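You operate a simulated robot arm through the tools that you are given. There is no shell and no other tool. Be economical: measure what you need, move in short steps, check, and stop when the job is done.

Carry out the task below with a simulated two-armed robot. There is one attempt and no reset: what you move stays moved.

JOB
Set the heat knob to 3, shut the bypass valve, steam on, jog until the product thermometer shows 45 C.
Fine: then switch the steam off and open the bypass valve again.
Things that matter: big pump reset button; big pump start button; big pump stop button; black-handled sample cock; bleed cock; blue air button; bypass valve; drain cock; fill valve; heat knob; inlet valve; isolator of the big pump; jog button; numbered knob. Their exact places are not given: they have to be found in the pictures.

It is judged by the outcome, as a careful person would: the job done as asked, and still so three seconds after it is handed in. It fails if anything else is knocked over, pushed out of place, dropped, spilled or broken.

ROBOT AND FRAMES
Two 7-joint arms with two-finger parallel grippers on one trunk, on a base that drives. Base frame: it is fixed to the floor where the robot stands at the start and does not move with it; the origin is under the middle of the robot, x ahead of it, y to its left, z up. Readings come in m, degrees, newtons and seconds.
The left shoulder is at the start at [0.08, 0.131, 0.947], the right one opposite. With the tool pointing down near the work surface each hand reaches from about 0.32 to 0.56 m from the robot's upright axis, wherever it stands, measured 20 degrees to its own side. Places, roughly: big pump reset button [1.3, 0.2, 1]; big pump start button [1.3, 0.2, 1.1]; big pump stop button [1.3, 0.2, 1]; black-handled sample cock [1, 0, 0.9]; bleed cock [1.3, -0.5, 0.6]; blue air button [1.2, 0.2, 1.8]; bypass valve [1.2, -0.3, 0.5]; drain cock [1, 0, 0.4]; fill valve [1.1, -0.3, 1.4]; heat knob [1.2, 0.1, 1.1]; inlet valve [1, -0.1, 0.7]; isolator of the big pump [1.3, 0.2, 0.8]; jog button [1.3, 0.2, 0.7]; numbered knob [2, -1, 1.4]; orange-handled jug [1.75, 0.25, 0.75]; outlet valve [1.2, -0.5, 0.8]. Payload 1.57 kg a hand.
Tool frame (each hand has its own): the origin (TCP) lies between the finger pads and is the grasp point; the fingertips stand 0.03 m ahead of it; z points along the fingers, y is the line along which they close. Largest opening 0.11 m; finger width 0.024, thickness 0.012; the body of the gripper, 0.048 by 0.112 m, starts 0.078 m behind the TCP.
Orientation is that of the tool frame in the base frame, as a unit quaternion [x, y, z, w]. With the fingers straight down and closing along the base's y, the tool's x points along the base's -x, its y along +y and its z along -z.

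CONTROLS
- The arms move only by the tool play_rows. It takes "left_increments", "right_increments" or both (then of equal length, played together; a hand with none holds still); each is a list of rows, each a list of 7 numbers: the shift along the tool's x, y, z in m, then the turn, a rotation vector about the tool's x, y, z in degrees, then the gripper command, from -1 (fully open) to 1 (shut), values between in proportion. In form: [[dx, dy, dz, wx, wy, wz, fingers], ...]. A call has 1 to 10 rows; each row shifts and turns the commanded pose from where the row before left it, along the tool's axes as they then stand. Rows are played at 5 a second. More than 0.05 m and 8.6 degrees between two rows, or a gripper value outside its range, and nothing of the call is played. A pose out of reach is approached as far as the arm can. The call stops where the force on the tool passes 90 N (or 10 N more than at its start, if that is more) or the arm is blocked; 0.2 s more then pass. Each finger travels about 0.108 m/s and halts on what it meets, pressing with about 35 N; the grip force reading is that of the motor and also rises with nothing between the fingers. The clock runs only during rows and for 0.2 s after the last one: add rows that do not move to give the fingers time. It gives the time, the measured TCP pose, the force on the tool (base axes), the opening and the grip force at its end, in the units of the frame above (readings bear some noise), with the torque about the TCP (base axes, N m) and any sound that the robot's microphone picked up, and new pictures: "pictures" is both (left out), scene, wrist or none (wrist: the cameras of the hands that moved).
- Cameras (640 x 400 px; columns grow to the right, rows downward): "scene" is now at [-0.0457, 0.0059, 1.4372]; the picture's right is [0.07, -1.00, 0.00], its down [-0.38, -0.03, -0.92] and it looks along [0.92, 0.06, -0.38] (base axes); focal length 250 px, centre (320, 200). "left" rides on the left gripper at [0.07, -0.016, -0.141] in its tool frame; the picture's right is [0.23, 0.97, 0.00], its down [-0.86, 0.20, -0.48] and it looks along [-0.47, 0.11, 0.88] (tool axes); focal length 222 px, centre (320, 200). "right" rides on the right gripper at [0.07, 0.016, -0.141] in its tool frame; the picture's right is [-0.23, 0.97, 0.00], its down [-0.86, -0.20, -0.48] and it looks along [-0.47, -0.11, 0.88] (tool axes); focal length 222 px, centre (320, 200).
- steer(legs): drives the robot by 1 to 6 legs, each [ahead, left, turn to the left] in m, m and degrees, along the robot's own axes; the way and the turn of a leg run together, so that a leg with both is an arc; at most 1.5 m and 180 degrees a leg. The arms and the cameras ride along, it lands a little off, and it stops where it bumps. It gives what a move gives, and a new picture of the scene camera.
- head_to(pan, tilt): turns the head with the scene camera to pan (to the left, within 109 degrees either way) and tilt (down, from -29 to 69), counted from straight ahead of the robot. It gives what a move gives, and a new picture of the scene camera.
- probe_pixels(camera, pixels): for up to 12 pixels [column, row] of the newest picture of that camera ("zoom" is the newest enlarged one), the place [x, y, z] in the base frame of the surface seen there, good to about 0.002 m. It takes no simulated time.
- close_up(camera, box): a new picture of the part [left, top, right, bottom] of that camera's present view, enlarged. It takes no simulated time.
- sign_off(): hands the job in; it is judged then, once.

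Work in short steps. Measure before you move; look again where a grasp or a placing could have gone wrong, and mend it. You have 80 turns and 260 pictures in all, those below and enlarged ones among them. Open the grippers and draw the arms clear of the work before you hand the job in, unless the task says otherwise; then end with one line.

The tools are called after "Emit:" by a JSON object that holds its "name" and its "arguments". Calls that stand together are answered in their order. play_rows: Moves the arms, as the interface text tells. Its arguments: {"type":"object","properties":{"left_increments":{"type":"array","items":{"type":"array","items":{"type":"number"}}},"right_increments":{"type":"array","items":{"type":"array","items":{"type":"number"}}},"pictures":{"type":"string","enum":["both","scene","wrist","none"]}},"required":[]} The other tools are called the same way: steer (legs) drives the base; head_to (pan, tilt) turns the head that bears the scene camera; probe_pixels (camera, pixels) gives the place of the surface under pixels of a picture; close_up (camera, box) takes an enlarged picture of a part of a camera's view; sign_off () hands the job in.

At the start:

```text
t: 0.0
left_position: [0.5505, 0.26, 1.2536]
left_tool_rot: [0.0, 1.0, 0.001, 0.0]
left_force: [-0.1, 0.8, 0.3]
left_ft_torque: [0.0, -0.02, 0.01]
left_finger_gap: 0.1101
left_gripper_force: 0.1
right_position: [0.5532, -0.207, 1.2589]
right_tool_rot: [-0.001, 1.0, 0.0, 0.0]
right_force: [-0.1, -0.7, -0.1]
right_ft_torque: [-0.01, 0.0, -0.01]
right_finger_gap: 0.1098
right_gripper_force: 0.1
robot x, y, heading: [-0.0012, -0.0015, 0.1]
head pan, tilt: [4.0, 22.5]
```

scene: 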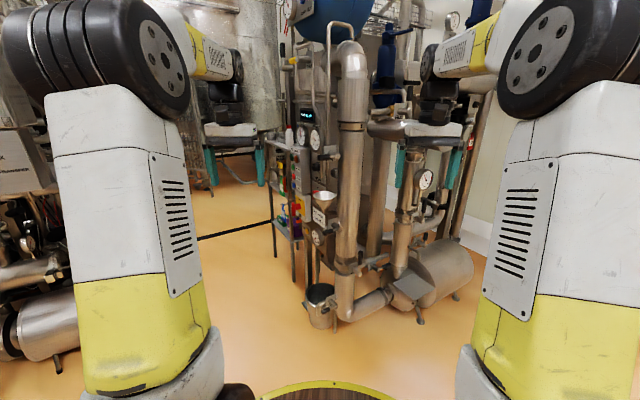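
right: 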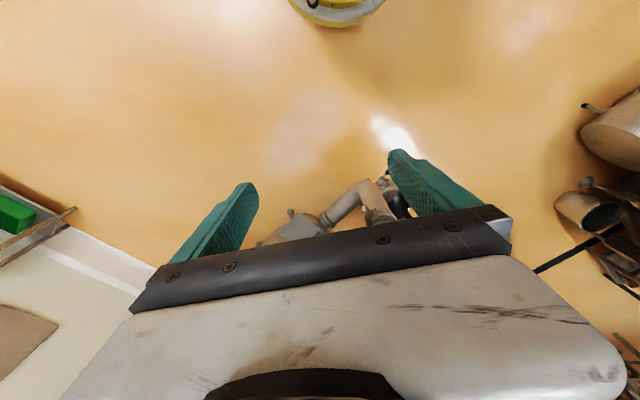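
left: 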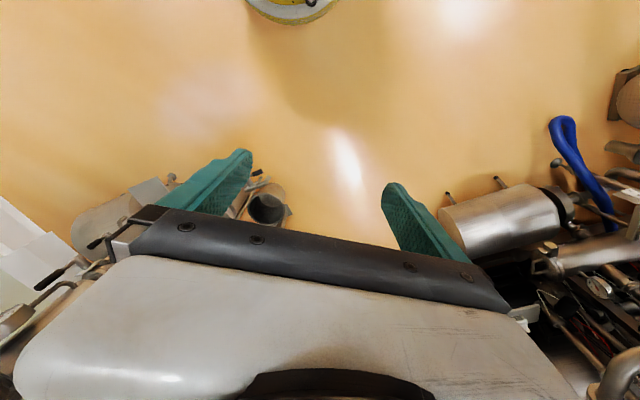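

The machine stands in the middle of the scene picture (columns 270-470). I enlarge it in parts to find the controls.

Emit:
{"name": "close_up", "arguments": {"camera": "scene", "box": [260, 90, 360, 160]}}

Emit:
{"name": "close_up", "arguments": {"camera": "scene", "box": [260, 150, 380, 240]}}

Emit:
{"name": "close_up", "arguments": {"camera": "scene", "box": [340, 180, 480, 330]}}

Emit:
{"name": "close_up", "arguments": {"camera": "scene", "box": [260, 0, 480, 120]}}

```text
5.71 times, centred on (310, 125) of scene
```

zoom: 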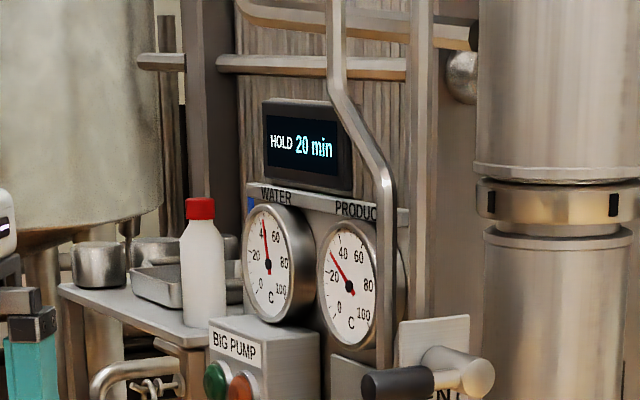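

```text
4.44 times, centred on (320, 195) of scene
```

zoom: 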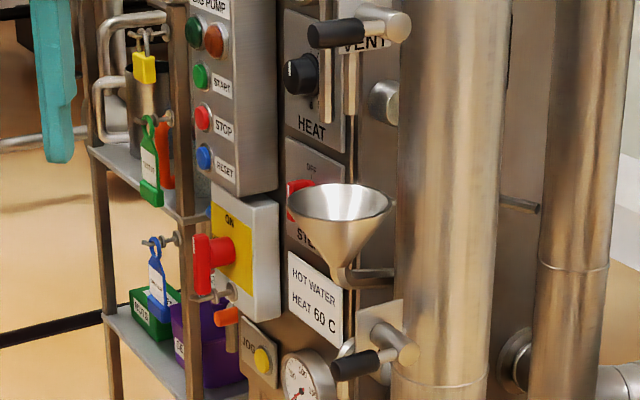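

```text
2.67 times, centred on (410, 255) of scene
```

zoom: 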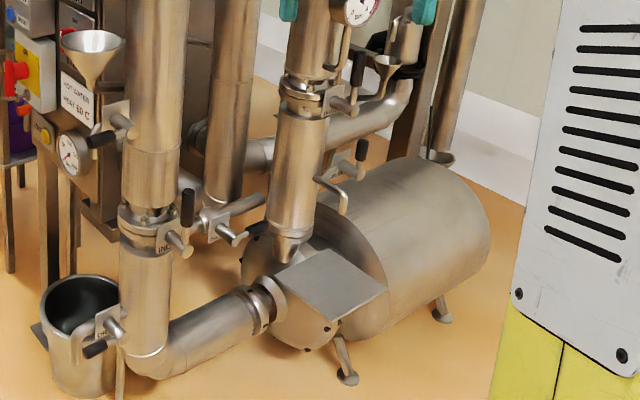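

```text
2.91 times, centred on (370, 60) of scene
```

zoom: 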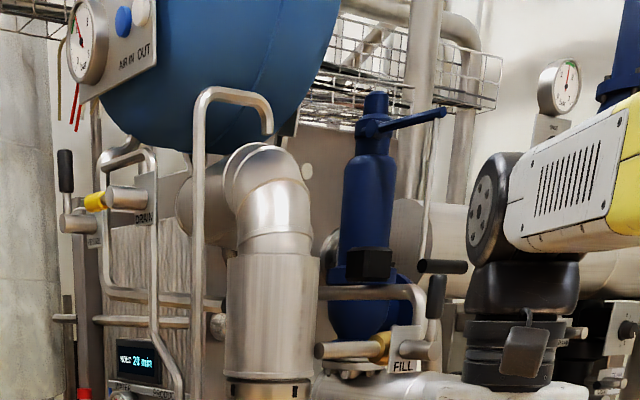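

I take a zoom of the control panel again so I can probe it.

Emit:
{"name": "close_up", "arguments": {"camera": "scene", "box": [290, 150, 350, 240]}}

Emit:
{"name": "probe_pixels", "arguments": {"camera": "zoom", "pixels": [[302, 75], [270, 60], [298, 25], [298, 110], [330, 160], [297, 190], [262, 360], [248, 340], [275, 375], [330, 300], [340, 205], [305, 250]]}}

Emit:
{"name": "close_up", "arguments": {"camera": "scene", "box": [365, 220, 455, 290]}}

```text
4.44 times, centred on (320, 195) of scene
```

zoom: 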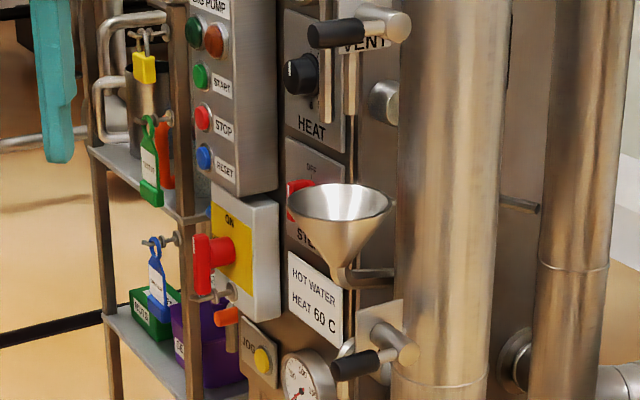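

```text
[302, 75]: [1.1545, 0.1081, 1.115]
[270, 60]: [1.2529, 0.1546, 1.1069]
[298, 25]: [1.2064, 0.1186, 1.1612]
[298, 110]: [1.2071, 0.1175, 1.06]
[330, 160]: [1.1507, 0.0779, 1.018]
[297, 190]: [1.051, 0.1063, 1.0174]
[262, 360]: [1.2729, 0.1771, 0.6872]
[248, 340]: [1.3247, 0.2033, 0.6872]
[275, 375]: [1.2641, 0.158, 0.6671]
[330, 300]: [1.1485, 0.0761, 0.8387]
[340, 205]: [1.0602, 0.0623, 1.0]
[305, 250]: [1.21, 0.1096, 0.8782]
```

```text
5.71 times, centred on (410, 255) of scene
```

zoom: 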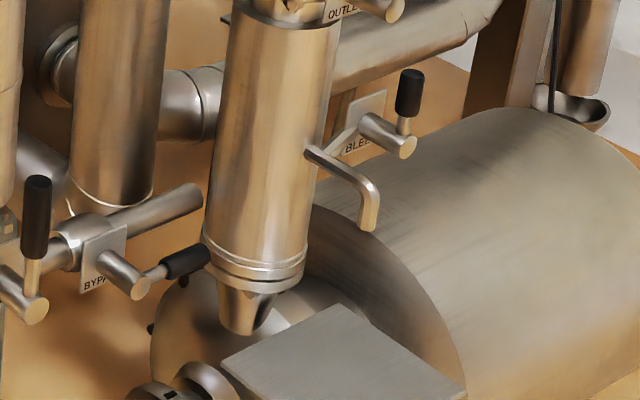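

The panel faces the robot's left. In the newest zoom the bypass valve shows at (120,265) with its lever at (185,262); I probe the valve, its pipe and the neighbours.

Emit:
{"name": "probe_pixels", "arguments": {"camera": "zoom", "pixels": [[140, 288], [115, 262], [165, 270], [195, 260], [205, 255], [90, 285], [120, 240], [80, 235], [185, 200], [37, 200], [35, 310], [255, 215]]}}

Emit:
{"name": "head_to", "arguments": {"pan": 0, "tilt": 40}}

Emit:
{"name": "head_to", "arguments": {"pan": 50, "tilt": 30}}

```text
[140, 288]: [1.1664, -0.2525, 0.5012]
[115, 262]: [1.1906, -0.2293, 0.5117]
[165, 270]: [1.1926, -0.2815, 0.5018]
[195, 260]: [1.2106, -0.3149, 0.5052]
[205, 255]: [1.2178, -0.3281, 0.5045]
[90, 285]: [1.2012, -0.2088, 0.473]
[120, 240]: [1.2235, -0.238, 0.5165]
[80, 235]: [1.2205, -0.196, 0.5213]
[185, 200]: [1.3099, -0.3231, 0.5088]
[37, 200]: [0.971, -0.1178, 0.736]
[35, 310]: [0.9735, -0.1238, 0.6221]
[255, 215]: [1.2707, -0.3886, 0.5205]
```

```text
t: 0.8
left_position: [0.5515, 0.2607, 1.2551]
left_tool_rot: [0.001, 1.0, 0.0, 0.0]
left_force: [0.5, 0.3, 0.5]
left_ft_torque: [0.0, -0.03, -0.01]
left_finger_gap: 0.11
left_gripper_force: 0.0
right_position: [0.5535, -0.2065, 1.2584]
right_tool_rot: [0.0, 1.0, 0.0, 0.001]
right_force: [0.3, 0.2, -0.1]
right_ft_torque: [0.01, 0.02, 0.01]
right_finger_gap: 0.1101
right_gripper_force: 0.0
robot x, y, heading: [-0.0027, -0.004, -0.0]
head pan, tilt: [0.0, 40.0]
```

scene: 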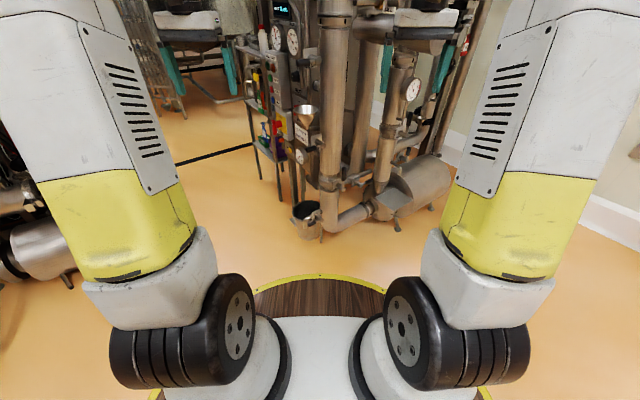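

```text
t: 2.0
left_position: [0.5509, 0.2608, 1.2551]
left_tool_rot: [0.0, 1.0, 0.0, 0.001]
left_force: [-0.4, 0.0, 0.4]
left_ft_torque: [0.0, -0.02, 0.0]
left_finger_gap: 0.1101
left_gripper_force: 0.0
right_position: [0.5522, -0.2062, 1.2585]
right_tool_rot: [0.0, 1.0, 0.0, 0.0]
right_force: [-0.4, 0.3, -0.1]
right_ft_torque: [0.05, 0.01, -0.04]
right_finger_gap: 0.11
right_gripper_force: 0.0
robot x, y, heading: [-0.002, -0.0016, -0.1]
head pan, tilt: [50.0, 30.0]
```

scene: 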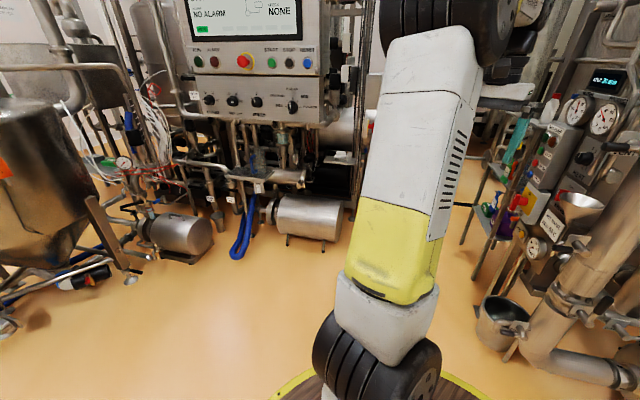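

I check free floor on the left with the newest picture before driving round to the panel's side.

Emit:
{"name": "probe_pixels", "arguments": {"camera": "scene", "pixels": [[310, 220], [270, 60], [270, 300], [130, 270], [465, 240], [190, 260], [500, 310], [240, 255]]}}

```text
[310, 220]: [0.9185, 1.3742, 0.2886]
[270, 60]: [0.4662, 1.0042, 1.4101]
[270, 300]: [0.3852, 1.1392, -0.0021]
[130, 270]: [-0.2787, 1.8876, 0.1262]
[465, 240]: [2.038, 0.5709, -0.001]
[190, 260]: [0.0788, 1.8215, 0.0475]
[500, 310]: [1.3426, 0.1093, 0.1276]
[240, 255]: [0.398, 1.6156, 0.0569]
```

There's a hanging operator box near (0.47,1.0,1.4). I probe its extents.

Emit:
{"name": "probe_pixels", "arguments": {"camera": "scene", "pixels": [[190, 60], [325, 62], [325, 15], [215, 110], [320, 115], [355, 100], [235, 180], [290, 95]]}}

Emit:
{"name": "head_to", "arguments": {"pan": 20, "tilt": 30}}

```text
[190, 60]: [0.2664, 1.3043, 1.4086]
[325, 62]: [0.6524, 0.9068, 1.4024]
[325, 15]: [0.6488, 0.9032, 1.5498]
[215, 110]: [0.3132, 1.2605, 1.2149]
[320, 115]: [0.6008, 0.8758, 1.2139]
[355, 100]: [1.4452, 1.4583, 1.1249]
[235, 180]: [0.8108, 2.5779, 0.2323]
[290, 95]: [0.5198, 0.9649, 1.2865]
```

```text
t: 2.9
left_position: [0.551, 0.2605, 1.2548]
left_tool_rot: [0.0, 1.0, 0.0, 0.001]
left_force: [0.4, 0.6, 1.0]
left_ft_torque: [0.01, 0.01, 0.03]
left_finger_gap: 0.11
left_gripper_force: 0.1
right_position: [0.5533, -0.2064, 1.2578]
right_tool_rot: [0.0, 1.0, 0.0, 0.0]
right_force: [-0.5, -0.2, -0.1]
right_ft_torque: [0.01, -0.03, -0.02]
right_finger_gap: 0.1103
right_gripper_force: 0.1
robot x, y, heading: [-0.0013, 0.0023, 0.0]
head pan, tilt: [20.0, 30.0]
```

scene: 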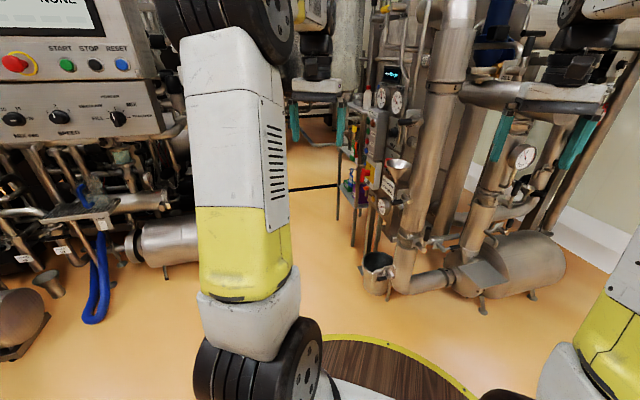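

The box's end is near (0.65,0.9), so I'll approach the panel obliquely. First I turn the left hand to point ahead and pull the right hand back.

Emit:
{"name": "play_rows", "arguments": {"left_increments": [[0.02, 0, 0, 0, -8.2, 0, -1], [0.02, 0, 0, 0, -8.2, 0, -1], [0.02, 0, 0, 0, -8.2, 0, -1], [0, 0, 0, 0, -8.2, 0, -1], [0, 0, 0, 0, -8.2, 0, -1], [0, 0, 0, 0, -8.2, 0, -1], [0, 0, 0, 0, -8.2, 0, -1], [0, 0, 0, 0, -8.2, 0, -1], [0, 0, 0, 0, -8.2, 0, -1], [0, 0, 0, 0, -8.2, 0, -1]], "right_increments": [[0.02, 0, 0, 0, 0, 0, -1], [0.02, 0, 0, 0, 0, 0, -1], [0.02, 0, 0, 0, 0, 0, -1], [0.02, 0, 0, 0, 0, 0, -1], [0.02, 0, 0, 0, 0, 0, -1], [0.02, 0, 0, 0, 0, 0, -1], [0.02, 0, 0, 0, 0, 0, -1], [0.01, 0, 0, 0, 0, 0, -1], [0, 0, 0, 0, 0, 0, -1], [0, 0, 0, 0, 0, 0, -1]], "pictures": "scene"}}

```text
t: 5.1
left_position: [0.5007, 0.2657, 1.2566]
left_tool_rot: [0.0, 0.755, 0.0, 0.656]
left_force: [-0.4, -0.5, 1.1]
left_ft_torque: [-0.03, -0.01, 0.0]
left_finger_gap: 0.11
left_gripper_force: 0.1
left hand out of reach, approached as far as the arm can: row 10
right_position: [0.4018, -0.2082, 1.2579]
right_tool_rot: [0.0, 1.0, 0.0, 0.0]
right_force: [-1.2, -0.8, -0.5]
right_ft_torque: [0.05, -0.05, 0.0]
right_finger_gap: 0.11
right_gripper_force: 0.2
robot x, y, heading: [0.0015, 0.0035, 0.2]
head pan, tilt: [20.0, 30.0]
```

scene: 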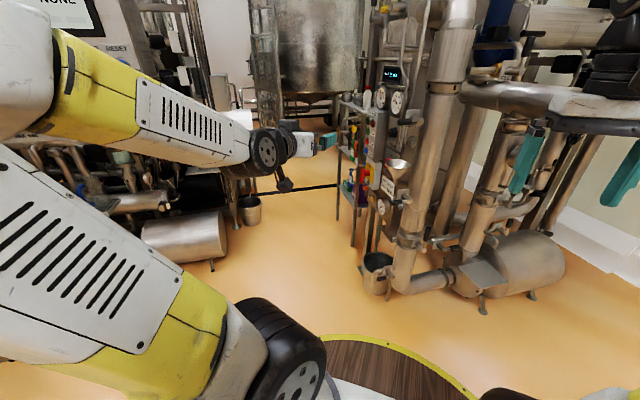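

The left hand now points ahead. I drive ahead and left, then turn right about 25°.

Emit:
{"name": "steer", "arguments": {"legs": [[0.45, 0.3, -25]]}}

Emit:
{"name": "head_to", "arguments": {"pan": 5, "tilt": 25}}

```text
t: 8.3
left_position: [1.0686, 0.2302, 1.2568]
left_tool_rot: [0.159, 0.738, -0.139, 0.641]
left_force: [-0.5, -0.1, 0.4]
left_ft_torque: [0.0, 0.0, -0.03]
left_finger_gap: 0.1101
left_gripper_force: 0.1
right_position: [0.7842, -0.1627, 1.2581]
right_tool_rot: [0.211, 0.978, 0.001, 0.0]
right_force: [0.6, -0.1, -0.8]
right_ft_torque: [0.01, -0.01, 0.02]
right_finger_gap: 0.1098
right_gripper_force: 0.0
robot x, y, heading: [0.5021, 0.1947, -24.5]
head pan, tilt: [20.0, 30.0]
```

scene: 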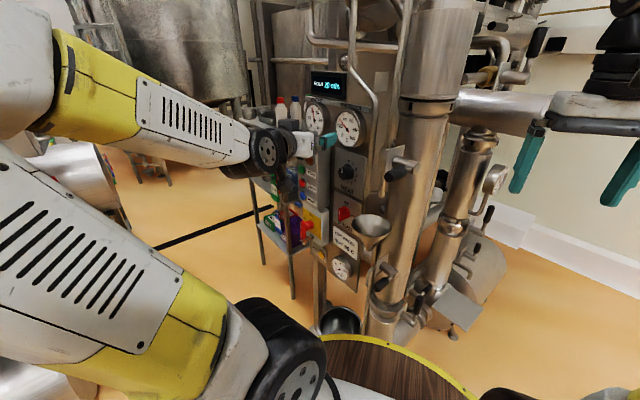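

```text
t: 9.0
left_position: [1.0691, 0.23, 1.2579]
left_tool_rot: [0.16, 0.738, -0.139, 0.641]
left_force: [0.7, -0.2, 0.2]
left_ft_torque: [0.0, -0.01, 0.02]
left_finger_gap: 0.11
left_gripper_force: 0.0
right_position: [0.7848, -0.1622, 1.2583]
right_tool_rot: [0.211, 0.977, 0.0, -0.001]
right_force: [0.3, -0.2, 0.3]
right_ft_torque: [0.01, 0.03, 0.0]
right_finger_gap: 0.11
right_gripper_force: 0.0
robot x, y, heading: [0.5011, 0.1975, -24.5]
head pan, tilt: [5.0, 25.0]
```

scene: 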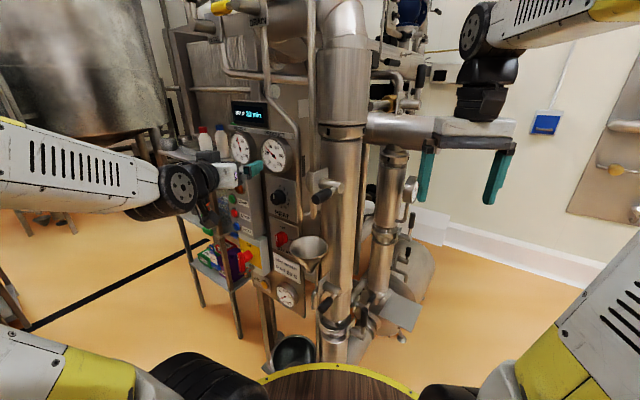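

Well placed but a bit too much in front; I strafe left and slightly back, then zoom on the panel.

Emit:
{"name": "steer", "arguments": {"legs": [[-0.08, 0.16, 0]]}}

Emit:
{"name": "close_up", "arguments": {"camera": "scene", "box": [250, 165, 330, 215]}}

Emit:
{"name": "close_up", "arguments": {"camera": "scene", "box": [230, 200, 340, 310]}}

```text
t: 10.5
left_position: [1.0626, 0.4092, 1.2569]
left_tool_rot: [0.158, 0.739, -0.137, 0.64]
left_force: [0.2, -0.9, -0.3]
left_ft_torque: [0.0, 0.03, -0.01]
left_finger_gap: 0.1099
left_gripper_force: 0.0
right_position: [0.7766, 0.0163, 1.2578]
right_tool_rot: [0.21, 0.978, 0.0, 0.0]
right_force: [0.3, -0.1, 0.7]
right_ft_torque: [0.01, -0.01, -0.04]
right_finger_gap: 0.11
right_gripper_force: 0.0
robot x, y, heading: [0.4964, 0.3721, -24.2]
head pan, tilt: [5.0, 25.0]
```

scene: 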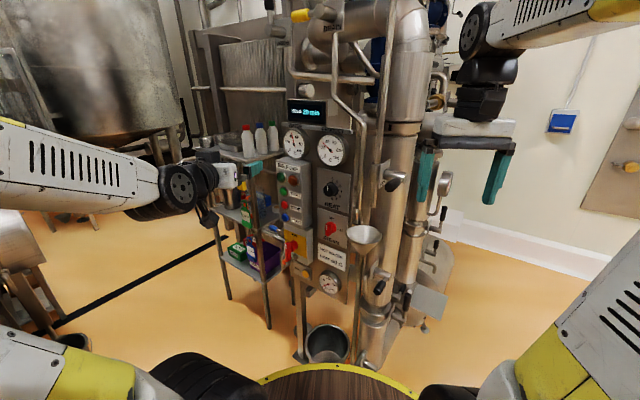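

```text
8.00 times, centred on (290, 190) of scene
```

zoom: 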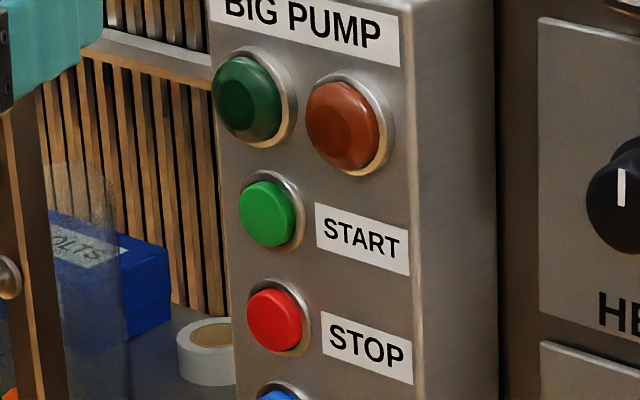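

```text
3.64 times, centred on (285, 255) of scene
```

zoom: 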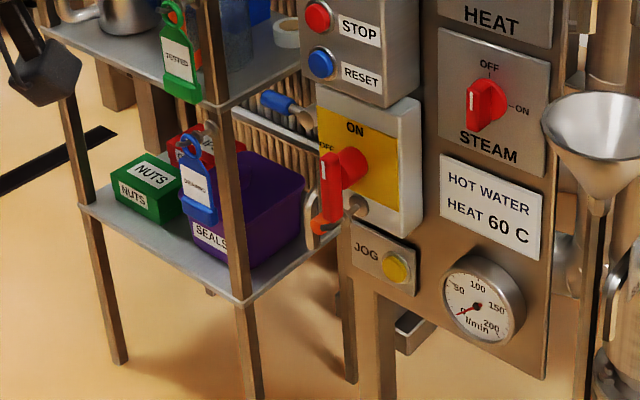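

The steam switch points to OFF (up), ON is to its right; the isolator handle is upright. I zoom the heat knob and thermometers.

Emit:
{"name": "close_up", "arguments": {"camera": "scene", "box": [310, 165, 360, 215]}}

Emit:
{"name": "probe_pixels", "arguments": {"camera": "zoom", "pixels": [[140, 60], [380, 60], [140, 300], [380, 300], [250, 200], [270, 220]]}}

Emit:
{"name": "close_up", "arguments": {"camera": "scene", "box": [275, 90, 355, 170]}}

Emit:
{"name": "close_up", "arguments": {"camera": "scene", "box": [265, 210, 365, 290]}}

Emit:
{"name": "probe_pixels", "arguments": {"camera": "scene", "pixels": [[332, 188], [345, 210], [330, 230], [330, 222], [320, 243], [316, 218], [315, 255], [343, 268], [292, 271], [297, 247], [291, 180]]}}

```text
8.00 times, centred on (335, 190) of scene
```

zoom: 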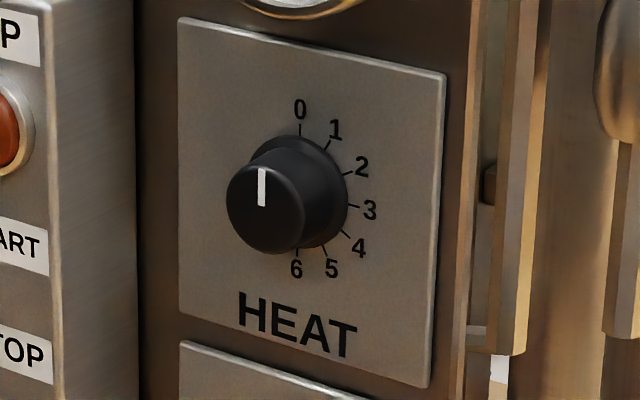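

```text
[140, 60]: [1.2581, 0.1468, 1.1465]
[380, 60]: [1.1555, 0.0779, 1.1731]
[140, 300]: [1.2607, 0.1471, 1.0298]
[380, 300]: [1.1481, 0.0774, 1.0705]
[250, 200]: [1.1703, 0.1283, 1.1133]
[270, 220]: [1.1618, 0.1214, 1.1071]
```

```text
5.00 times, centred on (315, 130) of scene
```

zoom: 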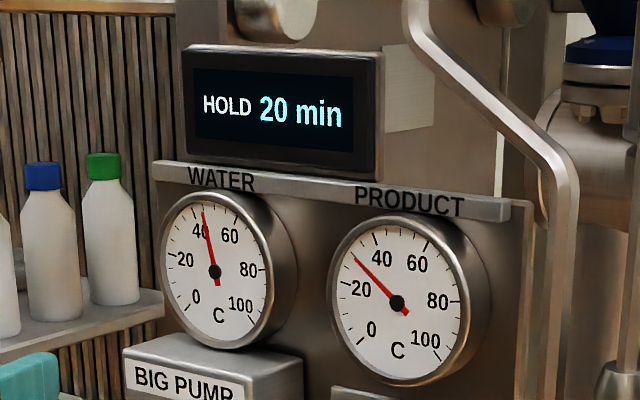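

```text
5.00 times, centred on (315, 250) of scene
```

zoom: 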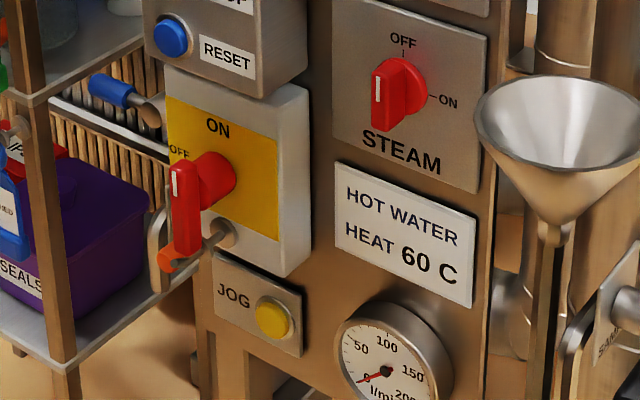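

```text
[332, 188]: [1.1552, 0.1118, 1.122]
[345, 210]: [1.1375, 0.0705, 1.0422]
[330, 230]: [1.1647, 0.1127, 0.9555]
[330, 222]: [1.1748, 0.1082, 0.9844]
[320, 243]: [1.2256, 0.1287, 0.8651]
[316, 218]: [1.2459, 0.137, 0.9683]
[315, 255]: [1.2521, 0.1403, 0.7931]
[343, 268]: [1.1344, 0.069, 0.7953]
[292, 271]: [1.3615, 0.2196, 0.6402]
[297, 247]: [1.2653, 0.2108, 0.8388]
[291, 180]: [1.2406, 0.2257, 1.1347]
```

The knob points at 0 (up) and 3 lies to the right, 90° clockwise; product thermometer ~30. I square the left hand to the panel and bring it in front of the knob.

Emit:
{"name": "play_rows", "arguments": {"left_increments": [[0, 0, 0, 0, -8.1, 0, -0.3], [0, 0, 0, 8.4, 0, 0, -0.3], [0, 0, 0, 8.4, 0, 0, -0.3], [0, 0, 0, 8.4, 0, 0, -0.3], [0, 0, 0, 8.3, 0, 0, -0.3], [0.029, -0.0136, 0.034, 0, 0, 0, -0.3], [0.029, -0.0136, 0.034, 0, 0, 0, -0.3], [0.029, -0.0136, 0.034, 0, 0, 0, -0.3], [0.029, -0.0136, 0.034, 0, 0, 0, -0.3], [0.028, -0.0136, 0.034, 0, 0, 0, -0.3]]}}

```text
t: 12.7
left_position: [1.1098, 0.232, 1.1275]
left_tool_rot: [0.341, 0.62, -0.34, 0.62]
left_force: [0.7, 0.2, 0.1]
left_ft_torque: [0.02, -0.03, 0.0]
left_finger_gap: 0.0714
left_gripper_force: 0.0
left hand out of reach, approached as far as the arm can: row 1
right_position: [0.7769, 0.0174, 1.2592]
right_tool_rot: [0.209, 0.978, 0.0, 0.0]
right_force: [-0.7, 0.4, 0.6]
right_ft_torque: [-0.05, -0.05, 0.0]
right_finger_gap: 0.1101
right_gripper_force: 0.0
robot x, y, heading: [0.497, 0.3687, -24.1]
head pan, tilt: [5.0, 25.0]
```

scene: 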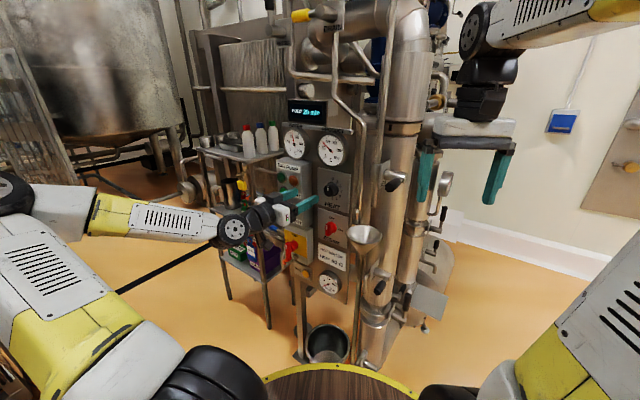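
left: 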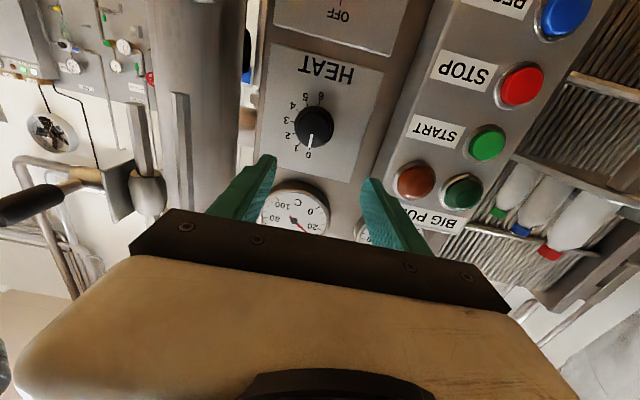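

Tool axis is square to the panel. I probe the knob from the left camera to refine its centre.

Emit:
{"name": "probe_pixels", "arguments": {"camera": "left", "pixels": [[316, 128], [304, 128], [328, 128], [316, 115], [316, 142], [280, 130], [350, 130]]}}

Emit:
{"name": "close_up", "arguments": {"camera": "left", "box": [260, 60, 380, 160]}}

```text
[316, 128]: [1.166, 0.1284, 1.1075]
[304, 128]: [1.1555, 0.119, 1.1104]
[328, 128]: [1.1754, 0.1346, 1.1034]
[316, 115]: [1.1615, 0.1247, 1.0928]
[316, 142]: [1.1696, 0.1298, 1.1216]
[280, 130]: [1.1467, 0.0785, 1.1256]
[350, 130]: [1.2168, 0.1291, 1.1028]
```

```text
4.00 times, centred on (320, 110) of left
```

zoom: 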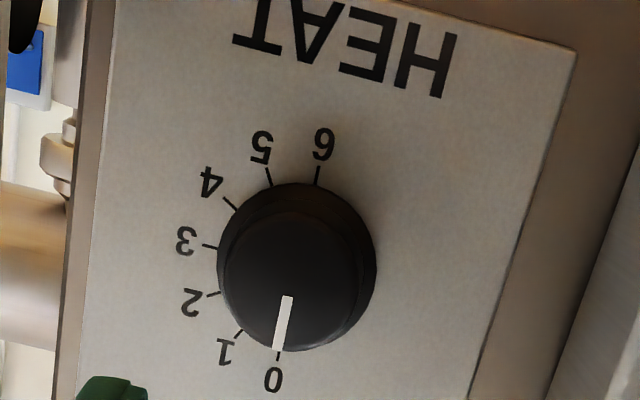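

Knob face centre ≈ (1.163,0.1255,1.109), diameter ~37 mm. I align, pre-roll −40°, and advance so the tips stop ~7 mm off the panel.

Emit:
{"name": "play_rows", "arguments": {"left_increments": [[0.0185, -0.0124, 0.02, 0, 0, 0, -0.3], [0, 0, 0.01, 0, 0, -8, -0.3], [0, 0, 0, 0, 0, -8, -0.3], [0, 0, 0, 0, 0, -8, -0.3], [0, 0, 0, 0, 0, -8, -0.3], [0, 0, 0, 0, 0, -8, -0.3], [0, 0, 0.02, 0, 0, 0, -0.3], [0, 0, 0, 0, 0, 0, -0.3]]}}

```text
t: 14.5
left_position: [1.1285, 0.184, 1.1092]
left_tool_rot: [0.109, 0.699, -0.533, 0.465]
left_force: [0.5, 0.8, 0.3]
left_ft_torque: [-0.02, 0.01, 0.0]
left_finger_gap: 0.0715
left_gripper_force: 0.0
right_position: [0.7787, 0.0169, 1.2589]
right_tool_rot: [0.209, 0.978, 0.0, 0.0]
right_force: [-0.3, -1.4, -0.9]
right_ft_torque: [0.03, -0.02, -0.01]
right_finger_gap: 0.11
right_gripper_force: 0.2
robot x, y, heading: [0.4964, 0.3687, -24.1]
head pan, tilt: [5.0, 25.0]
```

scene: 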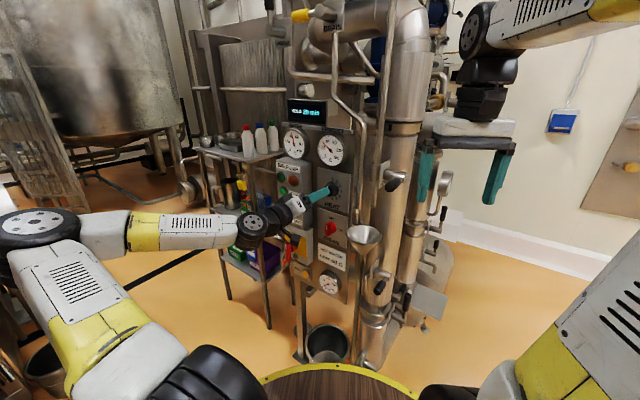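
left: 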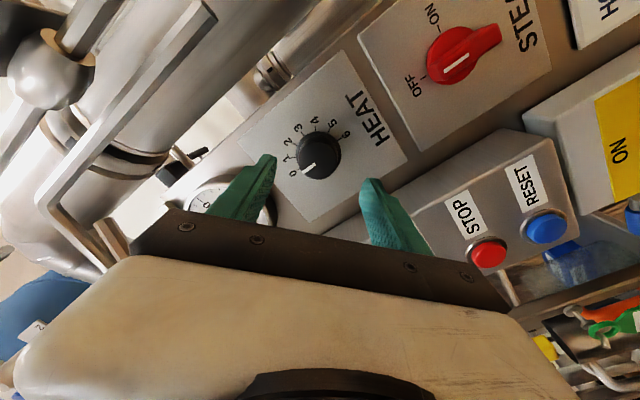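

Aligned; now advance 57 mm and close gently.

Emit:
{"name": "play_rows", "arguments": {"left_increments": [[0, 0, 0.02, 0, 0, 0, -0.3], [0, 0, 0.02, 0, 0, 0, -0.3], [0, 0, 0.0165, 0, 0, 0, -0.3], [0, 0, 0, 0, 0, 0, 0.2], [0, 0, 0, 0, 0, 0, 0.7], [0, 0, 0, 0, 0, 0, 0.7]]}}

```text
t: 15.9
left_position: [1.1568, 0.1343, 1.1105]
left_tool_rot: [0.11, 0.698, -0.534, 0.465]
left_force: [-8.0, -7.0, 10.6]
left_ft_torque: [0.1, 0.11, -0.46]
left_finger_gap: 0.0399
left_gripper_force: 44.9
right_position: [0.7776, 0.0165, 1.2579]
right_tool_rot: [0.21, 0.978, 0.0, 0.0]
right_force: [-0.2, -0.6, 0.1]
right_ft_torque: [0.01, 0.01, 0.01]
right_finger_gap: 0.1098
right_gripper_force: 0.0
robot x, y, heading: [0.4976, 0.3713, -24.0]
head pan, tilt: [5.0, 25.0]
```

scene: 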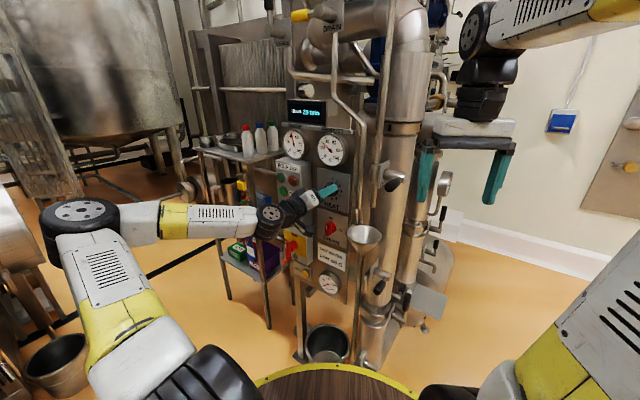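
left: 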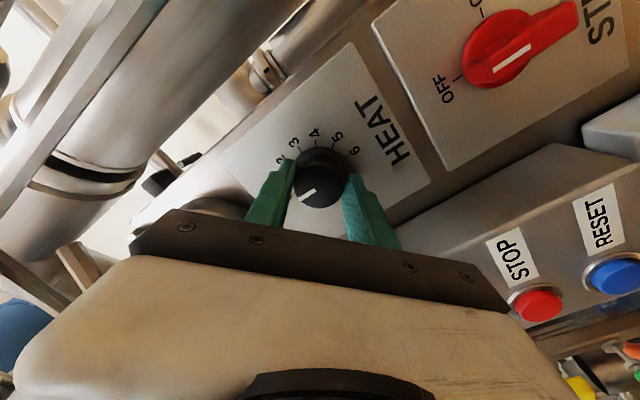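

Gripped (gap 40 mm). I turn clockwise 90° (+z).

Emit:
{"name": "play_rows", "arguments": {"left_increments": [[0, 0, 0, 0, 0, 8, 0.7], [0, 0, 0, 0, 0, 8, 0.7], [0, 0, 0, 0, 0, 8, 0.7], [0, 0, 0, 0, 0, 8, 0.7], [0, 0, 0, 0, 0, 8, 0.7], [0, 0, 0, 0, 0, 8, 0.7], [0, 0, 0, 0, 0, 8, 0.7], [0, 0, 0, 0, 0, 8, 0.7], [0, 0, 0, 0, 0, 8, 0.7], [0, 0, 0, 0, 0, 8, 0.7]]}}

Emit:
{"name": "close_up", "arguments": {"camera": "left", "box": [240, 80, 400, 220]}}

```text
t: 18.1
left_position: [1.1593, 0.1368, 1.1077]
left_tool_rot: [0.533, 0.464, -0.107, 0.699]
left_force: [-8.6, 3.7, 8.7]
left_ft_torque: [0.57, 0.41, 0.55]
left_finger_gap: 0.0395
left_gripper_force: 44.9
right_position: [0.7773, 0.0167, 1.2579]
right_tool_rot: [0.209, 0.978, 0.0, 0.0]
right_force: [-0.7, 0.2, 0.0]
right_ft_torque: [0.02, -0.05, -0.01]
right_finger_gap: 0.1099
right_gripper_force: 0.0
robot x, y, heading: [0.4979, 0.3706, -24.4]
head pan, tilt: [5.0, 25.0]
```

scene: 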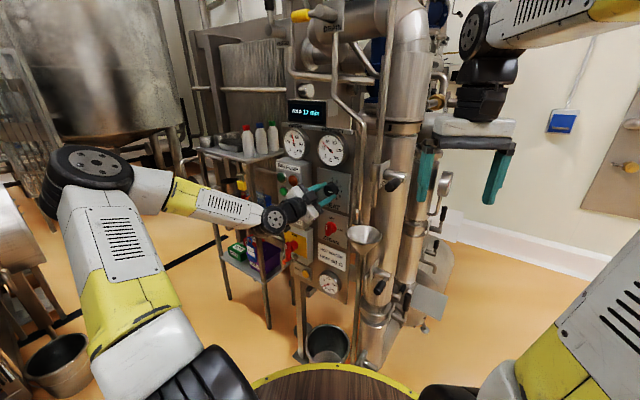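
left: 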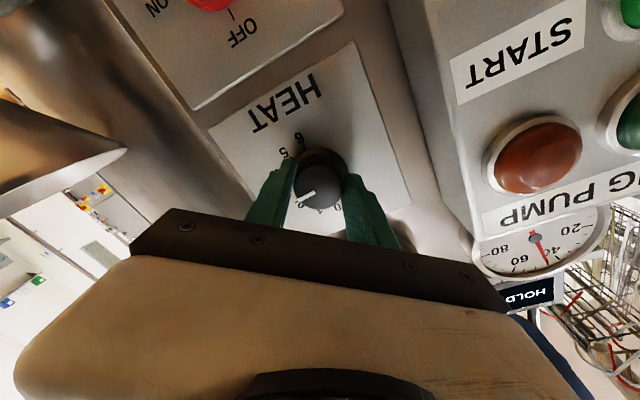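

```text
2.86 times, centred on (320, 150) of left
```

zoom: 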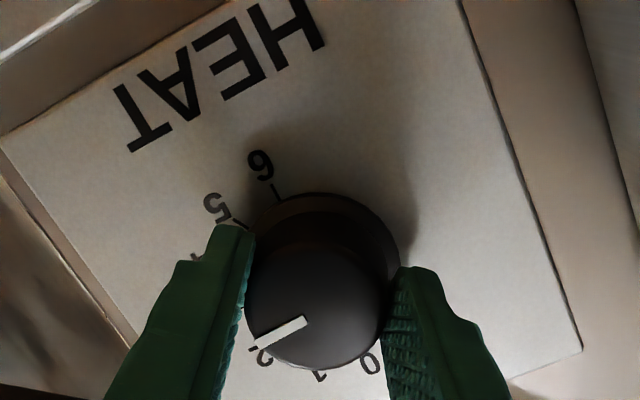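

The pointer has passed 2 but not yet reached 3; turn 12° more, release and back off to check. The display also seems to change, so I zoom on it.

Emit:
{"name": "play_rows", "arguments": {"left_increments": [[0, 0, 0, 0, 0, 6, 0.7], [0, 0, 0, 0, 0, 6, 0.7], [0, 0, 0, 0, 0, 0, -0.3], [0, 0, 0, 0, 0, 0, -0.3], [0, 0, -0.03, 0, 0, 0, -0.3], [0, 0, -0.04, 0, 0, 0, -0.3]]}}

Emit:
{"name": "close_up", "arguments": {"camera": "left", "box": [240, 80, 400, 220]}}

Emit:
{"name": "close_up", "arguments": {"camera": "scene", "box": [275, 90, 355, 170]}}

```text
t: 19.5
left_position: [1.1211, 0.1939, 1.1089]
left_tool_rot: [0.58, 0.406, -0.036, 0.706]
left_force: [-0.4, 0.1, 0.7]
left_ft_torque: [-0.03, -0.01, 0.04]
left_finger_gap: 0.0717
left_gripper_force: 0.0
right_position: [0.7769, 0.0166, 1.2578]
right_tool_rot: [0.209, 0.978, 0.0, 0.0]
right_force: [-0.5, 0.0, 0.1]
right_ft_torque: [0.02, 0.05, 0.0]
right_finger_gap: 0.1103
right_gripper_force: 0.1
robot x, y, heading: [0.4968, 0.37, -24.1]
head pan, tilt: [5.0, 25.0]
```

scene: 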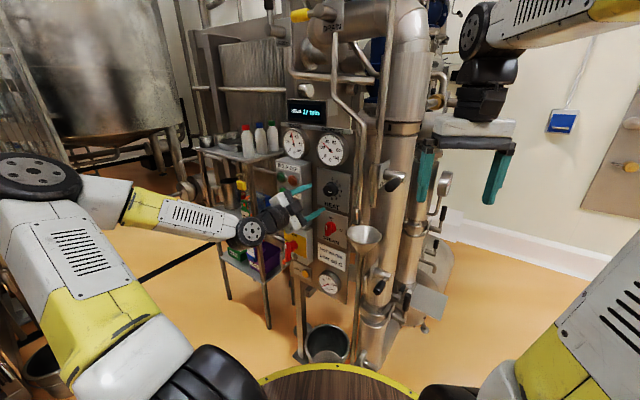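
left: 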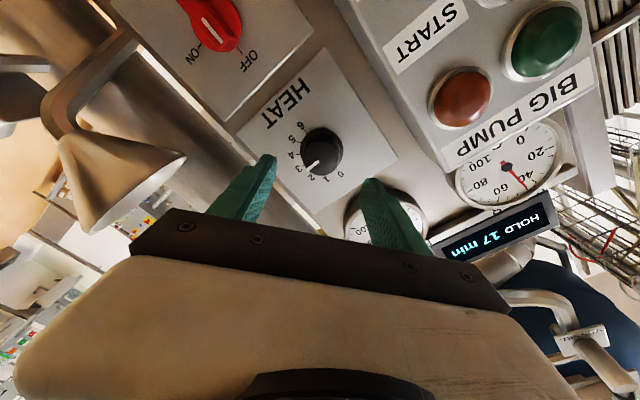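

```text
2.86 times, centred on (320, 150) of left
```

zoom: 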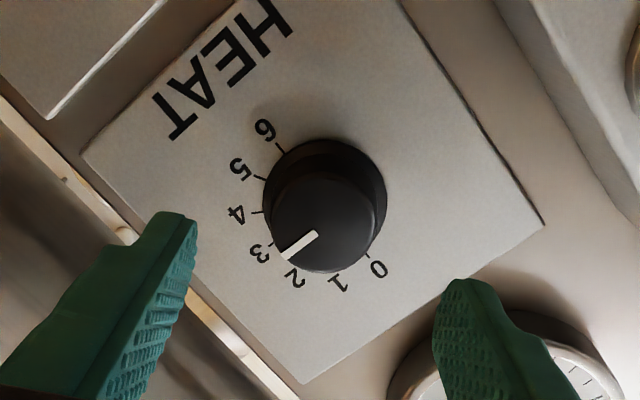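

```text
5.00 times, centred on (315, 130) of scene
```

zoom: 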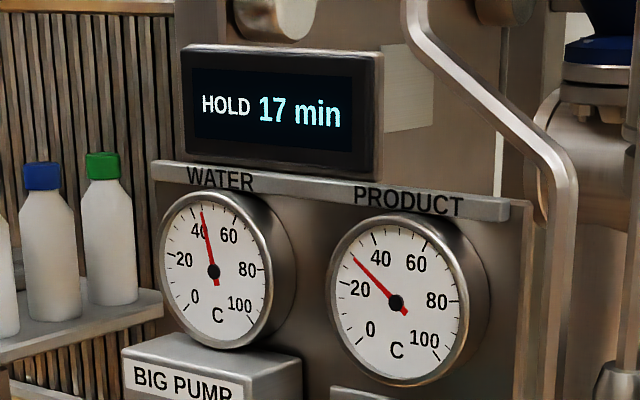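

Pointer direction matches the tick of 3. I confirm from the head camera and check steam and jog positions.

Emit:
{"name": "close_up", "arguments": {"camera": "scene", "box": [310, 165, 360, 215]}}

Emit:
{"name": "close_up", "arguments": {"camera": "scene", "box": [305, 205, 355, 255]}}

Emit:
{"name": "probe_pixels", "arguments": {"camera": "zoom", "pixels": [[190, 180], [190, 225], [225, 160], [260, 180], [200, 150], [192, 205], [250, 150], [250, 220]]}}

Emit:
{"name": "close_up", "arguments": {"camera": "scene", "box": [275, 230, 325, 280]}}

Emit:
{"name": "probe_pixels", "arguments": {"camera": "zoom", "pixels": [[240, 330], [225, 310], [290, 305], [255, 335], [140, 190], [90, 260]]}}

```text
8.00 times, centred on (335, 190) of scene
```

zoom: 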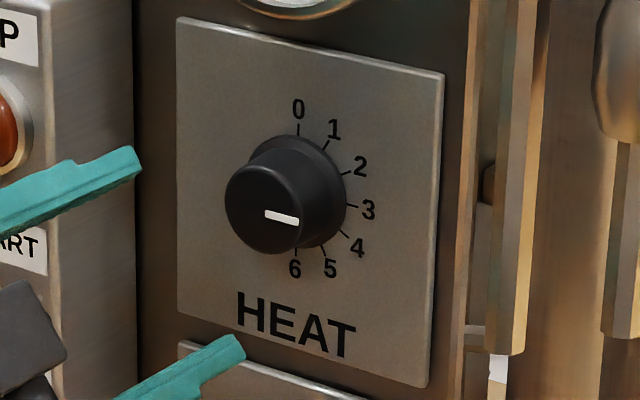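

```text
8.00 times, centred on (330, 230) of scene
```

zoom: 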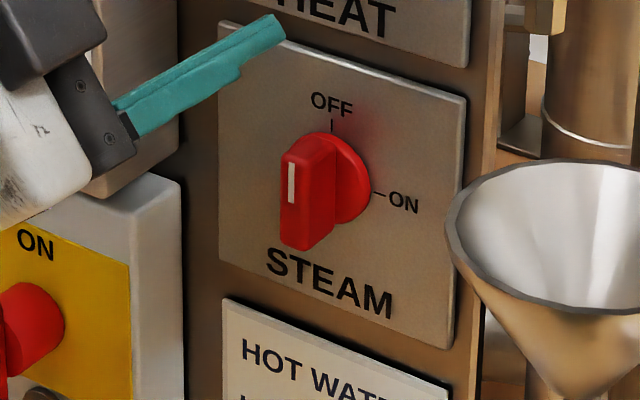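

```text
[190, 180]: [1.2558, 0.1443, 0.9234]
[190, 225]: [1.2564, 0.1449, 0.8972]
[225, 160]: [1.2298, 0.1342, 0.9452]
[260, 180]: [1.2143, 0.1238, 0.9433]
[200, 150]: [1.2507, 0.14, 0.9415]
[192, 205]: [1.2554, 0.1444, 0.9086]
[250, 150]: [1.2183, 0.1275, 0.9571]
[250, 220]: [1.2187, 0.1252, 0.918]
```

```text
8.00 times, centred on (300, 255) of scene
```

zoom: 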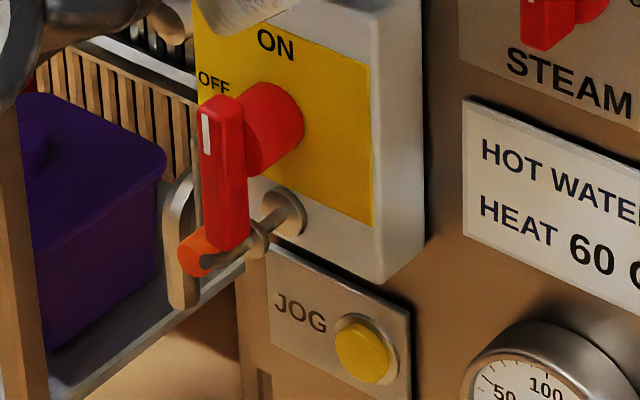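

```text
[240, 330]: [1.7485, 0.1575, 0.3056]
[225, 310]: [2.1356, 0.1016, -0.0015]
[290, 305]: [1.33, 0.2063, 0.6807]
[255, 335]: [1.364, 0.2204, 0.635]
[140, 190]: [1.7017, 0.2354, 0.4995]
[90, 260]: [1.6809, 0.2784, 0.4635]
```

Heat is at 3. Before driving to the bypass I probe the steam handle and jog button from the scene picture.

Emit:
{"name": "probe_pixels", "arguments": {"camera": "scene", "pixels": [[326.4, 227.5], [326.4, 222.5], [326.5, 232.5], [328, 235], [329, 227], [333, 225], [305, 268.5], [303, 270], [307, 271], [309, 274], [300, 263], [352, 235]]}}

Emit:
{"name": "close_up", "arguments": {"camera": "scene", "box": [350, 150, 450, 320]}}

```text
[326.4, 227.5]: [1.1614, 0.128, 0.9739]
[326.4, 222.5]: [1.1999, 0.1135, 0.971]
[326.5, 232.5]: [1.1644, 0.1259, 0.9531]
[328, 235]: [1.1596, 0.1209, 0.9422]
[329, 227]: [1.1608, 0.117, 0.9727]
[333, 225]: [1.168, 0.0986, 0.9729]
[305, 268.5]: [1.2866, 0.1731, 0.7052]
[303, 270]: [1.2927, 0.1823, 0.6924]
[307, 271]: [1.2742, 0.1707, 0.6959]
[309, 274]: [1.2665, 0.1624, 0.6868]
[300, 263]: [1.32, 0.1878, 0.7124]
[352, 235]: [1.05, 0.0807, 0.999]
```

```text
2.35 times, centred on (400, 235) of scene
```

zoom: 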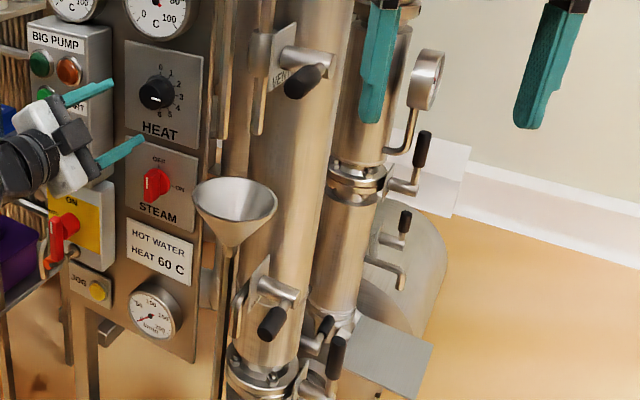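

Now I withdraw the left hand along its axis, unroll it, then go round to the front for the bypass valve.

Emit:
{"name": "play_rows", "arguments": {"left_increments": [[0, 0, -0.05, 0, 0, -8, -0.3], [0, 0, -0.05, 0, 0, -8, -0.3], [0, 0, -0.05, 0, 0, -8, -0.3], [0, 0, -0.05, 0, 0, -8, -0.3], [0, 0, 0, 0, 0, -8, -0.3], [0, 0, 0, 0, 0, -8, -0.3], [0, 0, 0, 0, 0, -4, -0.3]], "pictures": "none"}}

Emit:
{"name": "steer", "arguments": {"legs": [[-0.25, 0, 0], [0, -0.9, 0], [0, 0, 56.3]]}}

```text
t: 21.1
left_position: [1.0337, 0.3703, 1.11]
left_tool_rot: [0.342, 0.619, -0.343, 0.618]
left_force: [0.1, 0.3, -0.1]
left_ft_torque: [-0.04, 0.01, 0.0]
left_finger_gap: 0.0714
left_gripper_force: 0.0
left hand out of reach, approached as far as the arm can: row 3, 4
right_position: [0.7772, 0.0179, 1.2581]
right_tool_rot: [0.21, 0.978, 0.0, 0.0]
right_force: [0.5, -0.5, 0.8]
right_ft_torque: [0.01, -0.01, -0.01]
right_finger_gap: 0.1099
right_gripper_force: 0.1
robot x, y, heading: [0.4947, 0.3693, -24.3]
head pan, tilt: [5.0, 25.0]
```

```text
t: 22.1
left_position: [0.9894, 0.3687, 1.1094]
left_tool_rot: [0.353, 0.613, -0.353, 0.612]
left_force: [-0.1, -0.5, -0.2]
left_ft_torque: [0.0, 0.01, 0.02]
left_finger_gap: 0.0711
left_gripper_force: 0.2
right_position: [0.7308, 0.0274, 1.2565]
right_tool_rot: [0.215, 0.977, 0.001, -0.001]
right_force: [0.4, -0.1, -0.6]
right_ft_torque: [-0.04, 0.04, 0.0]
right_finger_gap: 0.1099
right_gripper_force: 0.0
robot x, y, heading: [0.4491, 0.3859, -24.7]
head pan, tilt: [5.0, 25.0]
stopped in leg 1: the robot was blocked; the commanded pose is now the measured one
```

scene: 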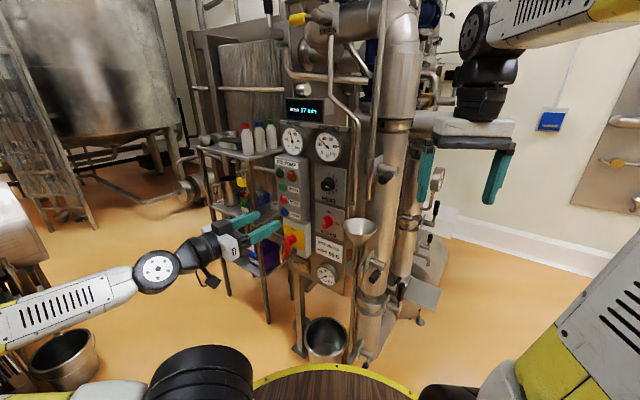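

Backing was blocked; I look to the left rear to see what was touched.

Emit:
{"name": "head_to", "arguments": {"pan": 85, "tilt": 15}}

Emit:
{"name": "head_to", "arguments": {"pan": 109, "tilt": 40}}

```text
t: 23.7
left_position: [0.9903, 0.37, 1.1111]
left_tool_rot: [0.352, 0.614, -0.353, 0.612]
left_force: [-0.7, -0.5, 0.5]
left_ft_torque: [-0.01, 0.0, 0.05]
left_finger_gap: 0.0712
left_gripper_force: 0.0
right_position: [0.7332, 0.0286, 1.2564]
right_tool_rot: [0.214, 0.977, 0.002, -0.001]
right_force: [1.5, -0.5, -0.5]
right_ft_torque: [0.0, -0.02, 0.01]
right_finger_gap: 0.1101
right_gripper_force: 0.0
robot x, y, heading: [0.4523, 0.388, -24.6]
head pan, tilt: [85.0, 15.0]
```

scene: 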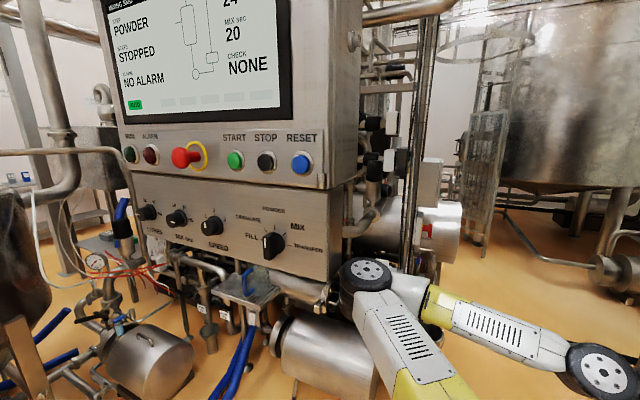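

```text
t: 24.6
left_position: [0.9895, 0.3698, 1.1092]
left_tool_rot: [0.352, 0.614, -0.353, 0.612]
left_force: [0.0, -0.1, -0.6]
left_ft_torque: [0.03, -0.01, -0.01]
left_finger_gap: 0.0715
left_gripper_force: 0.1
right_position: [0.732, 0.0281, 1.2559]
right_tool_rot: [0.214, 0.977, 0.001, -0.002]
right_force: [0.9, 0.1, -0.3]
right_ft_torque: [0.02, -0.02, -0.01]
right_finger_gap: 0.1103
right_gripper_force: 0.0
robot x, y, heading: [0.4546, 0.3859, -25.0]
head pan, tilt: [108.9, 40.0]
```

scene: 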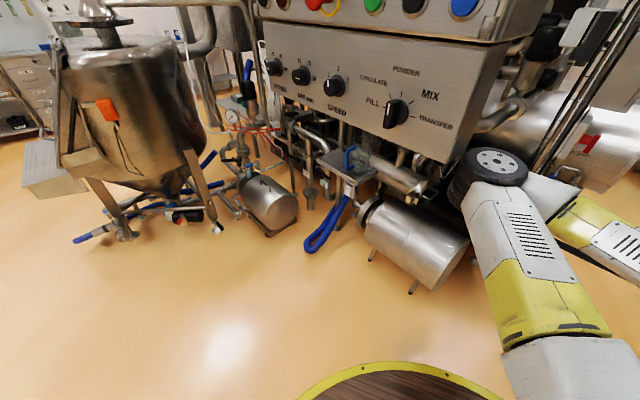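

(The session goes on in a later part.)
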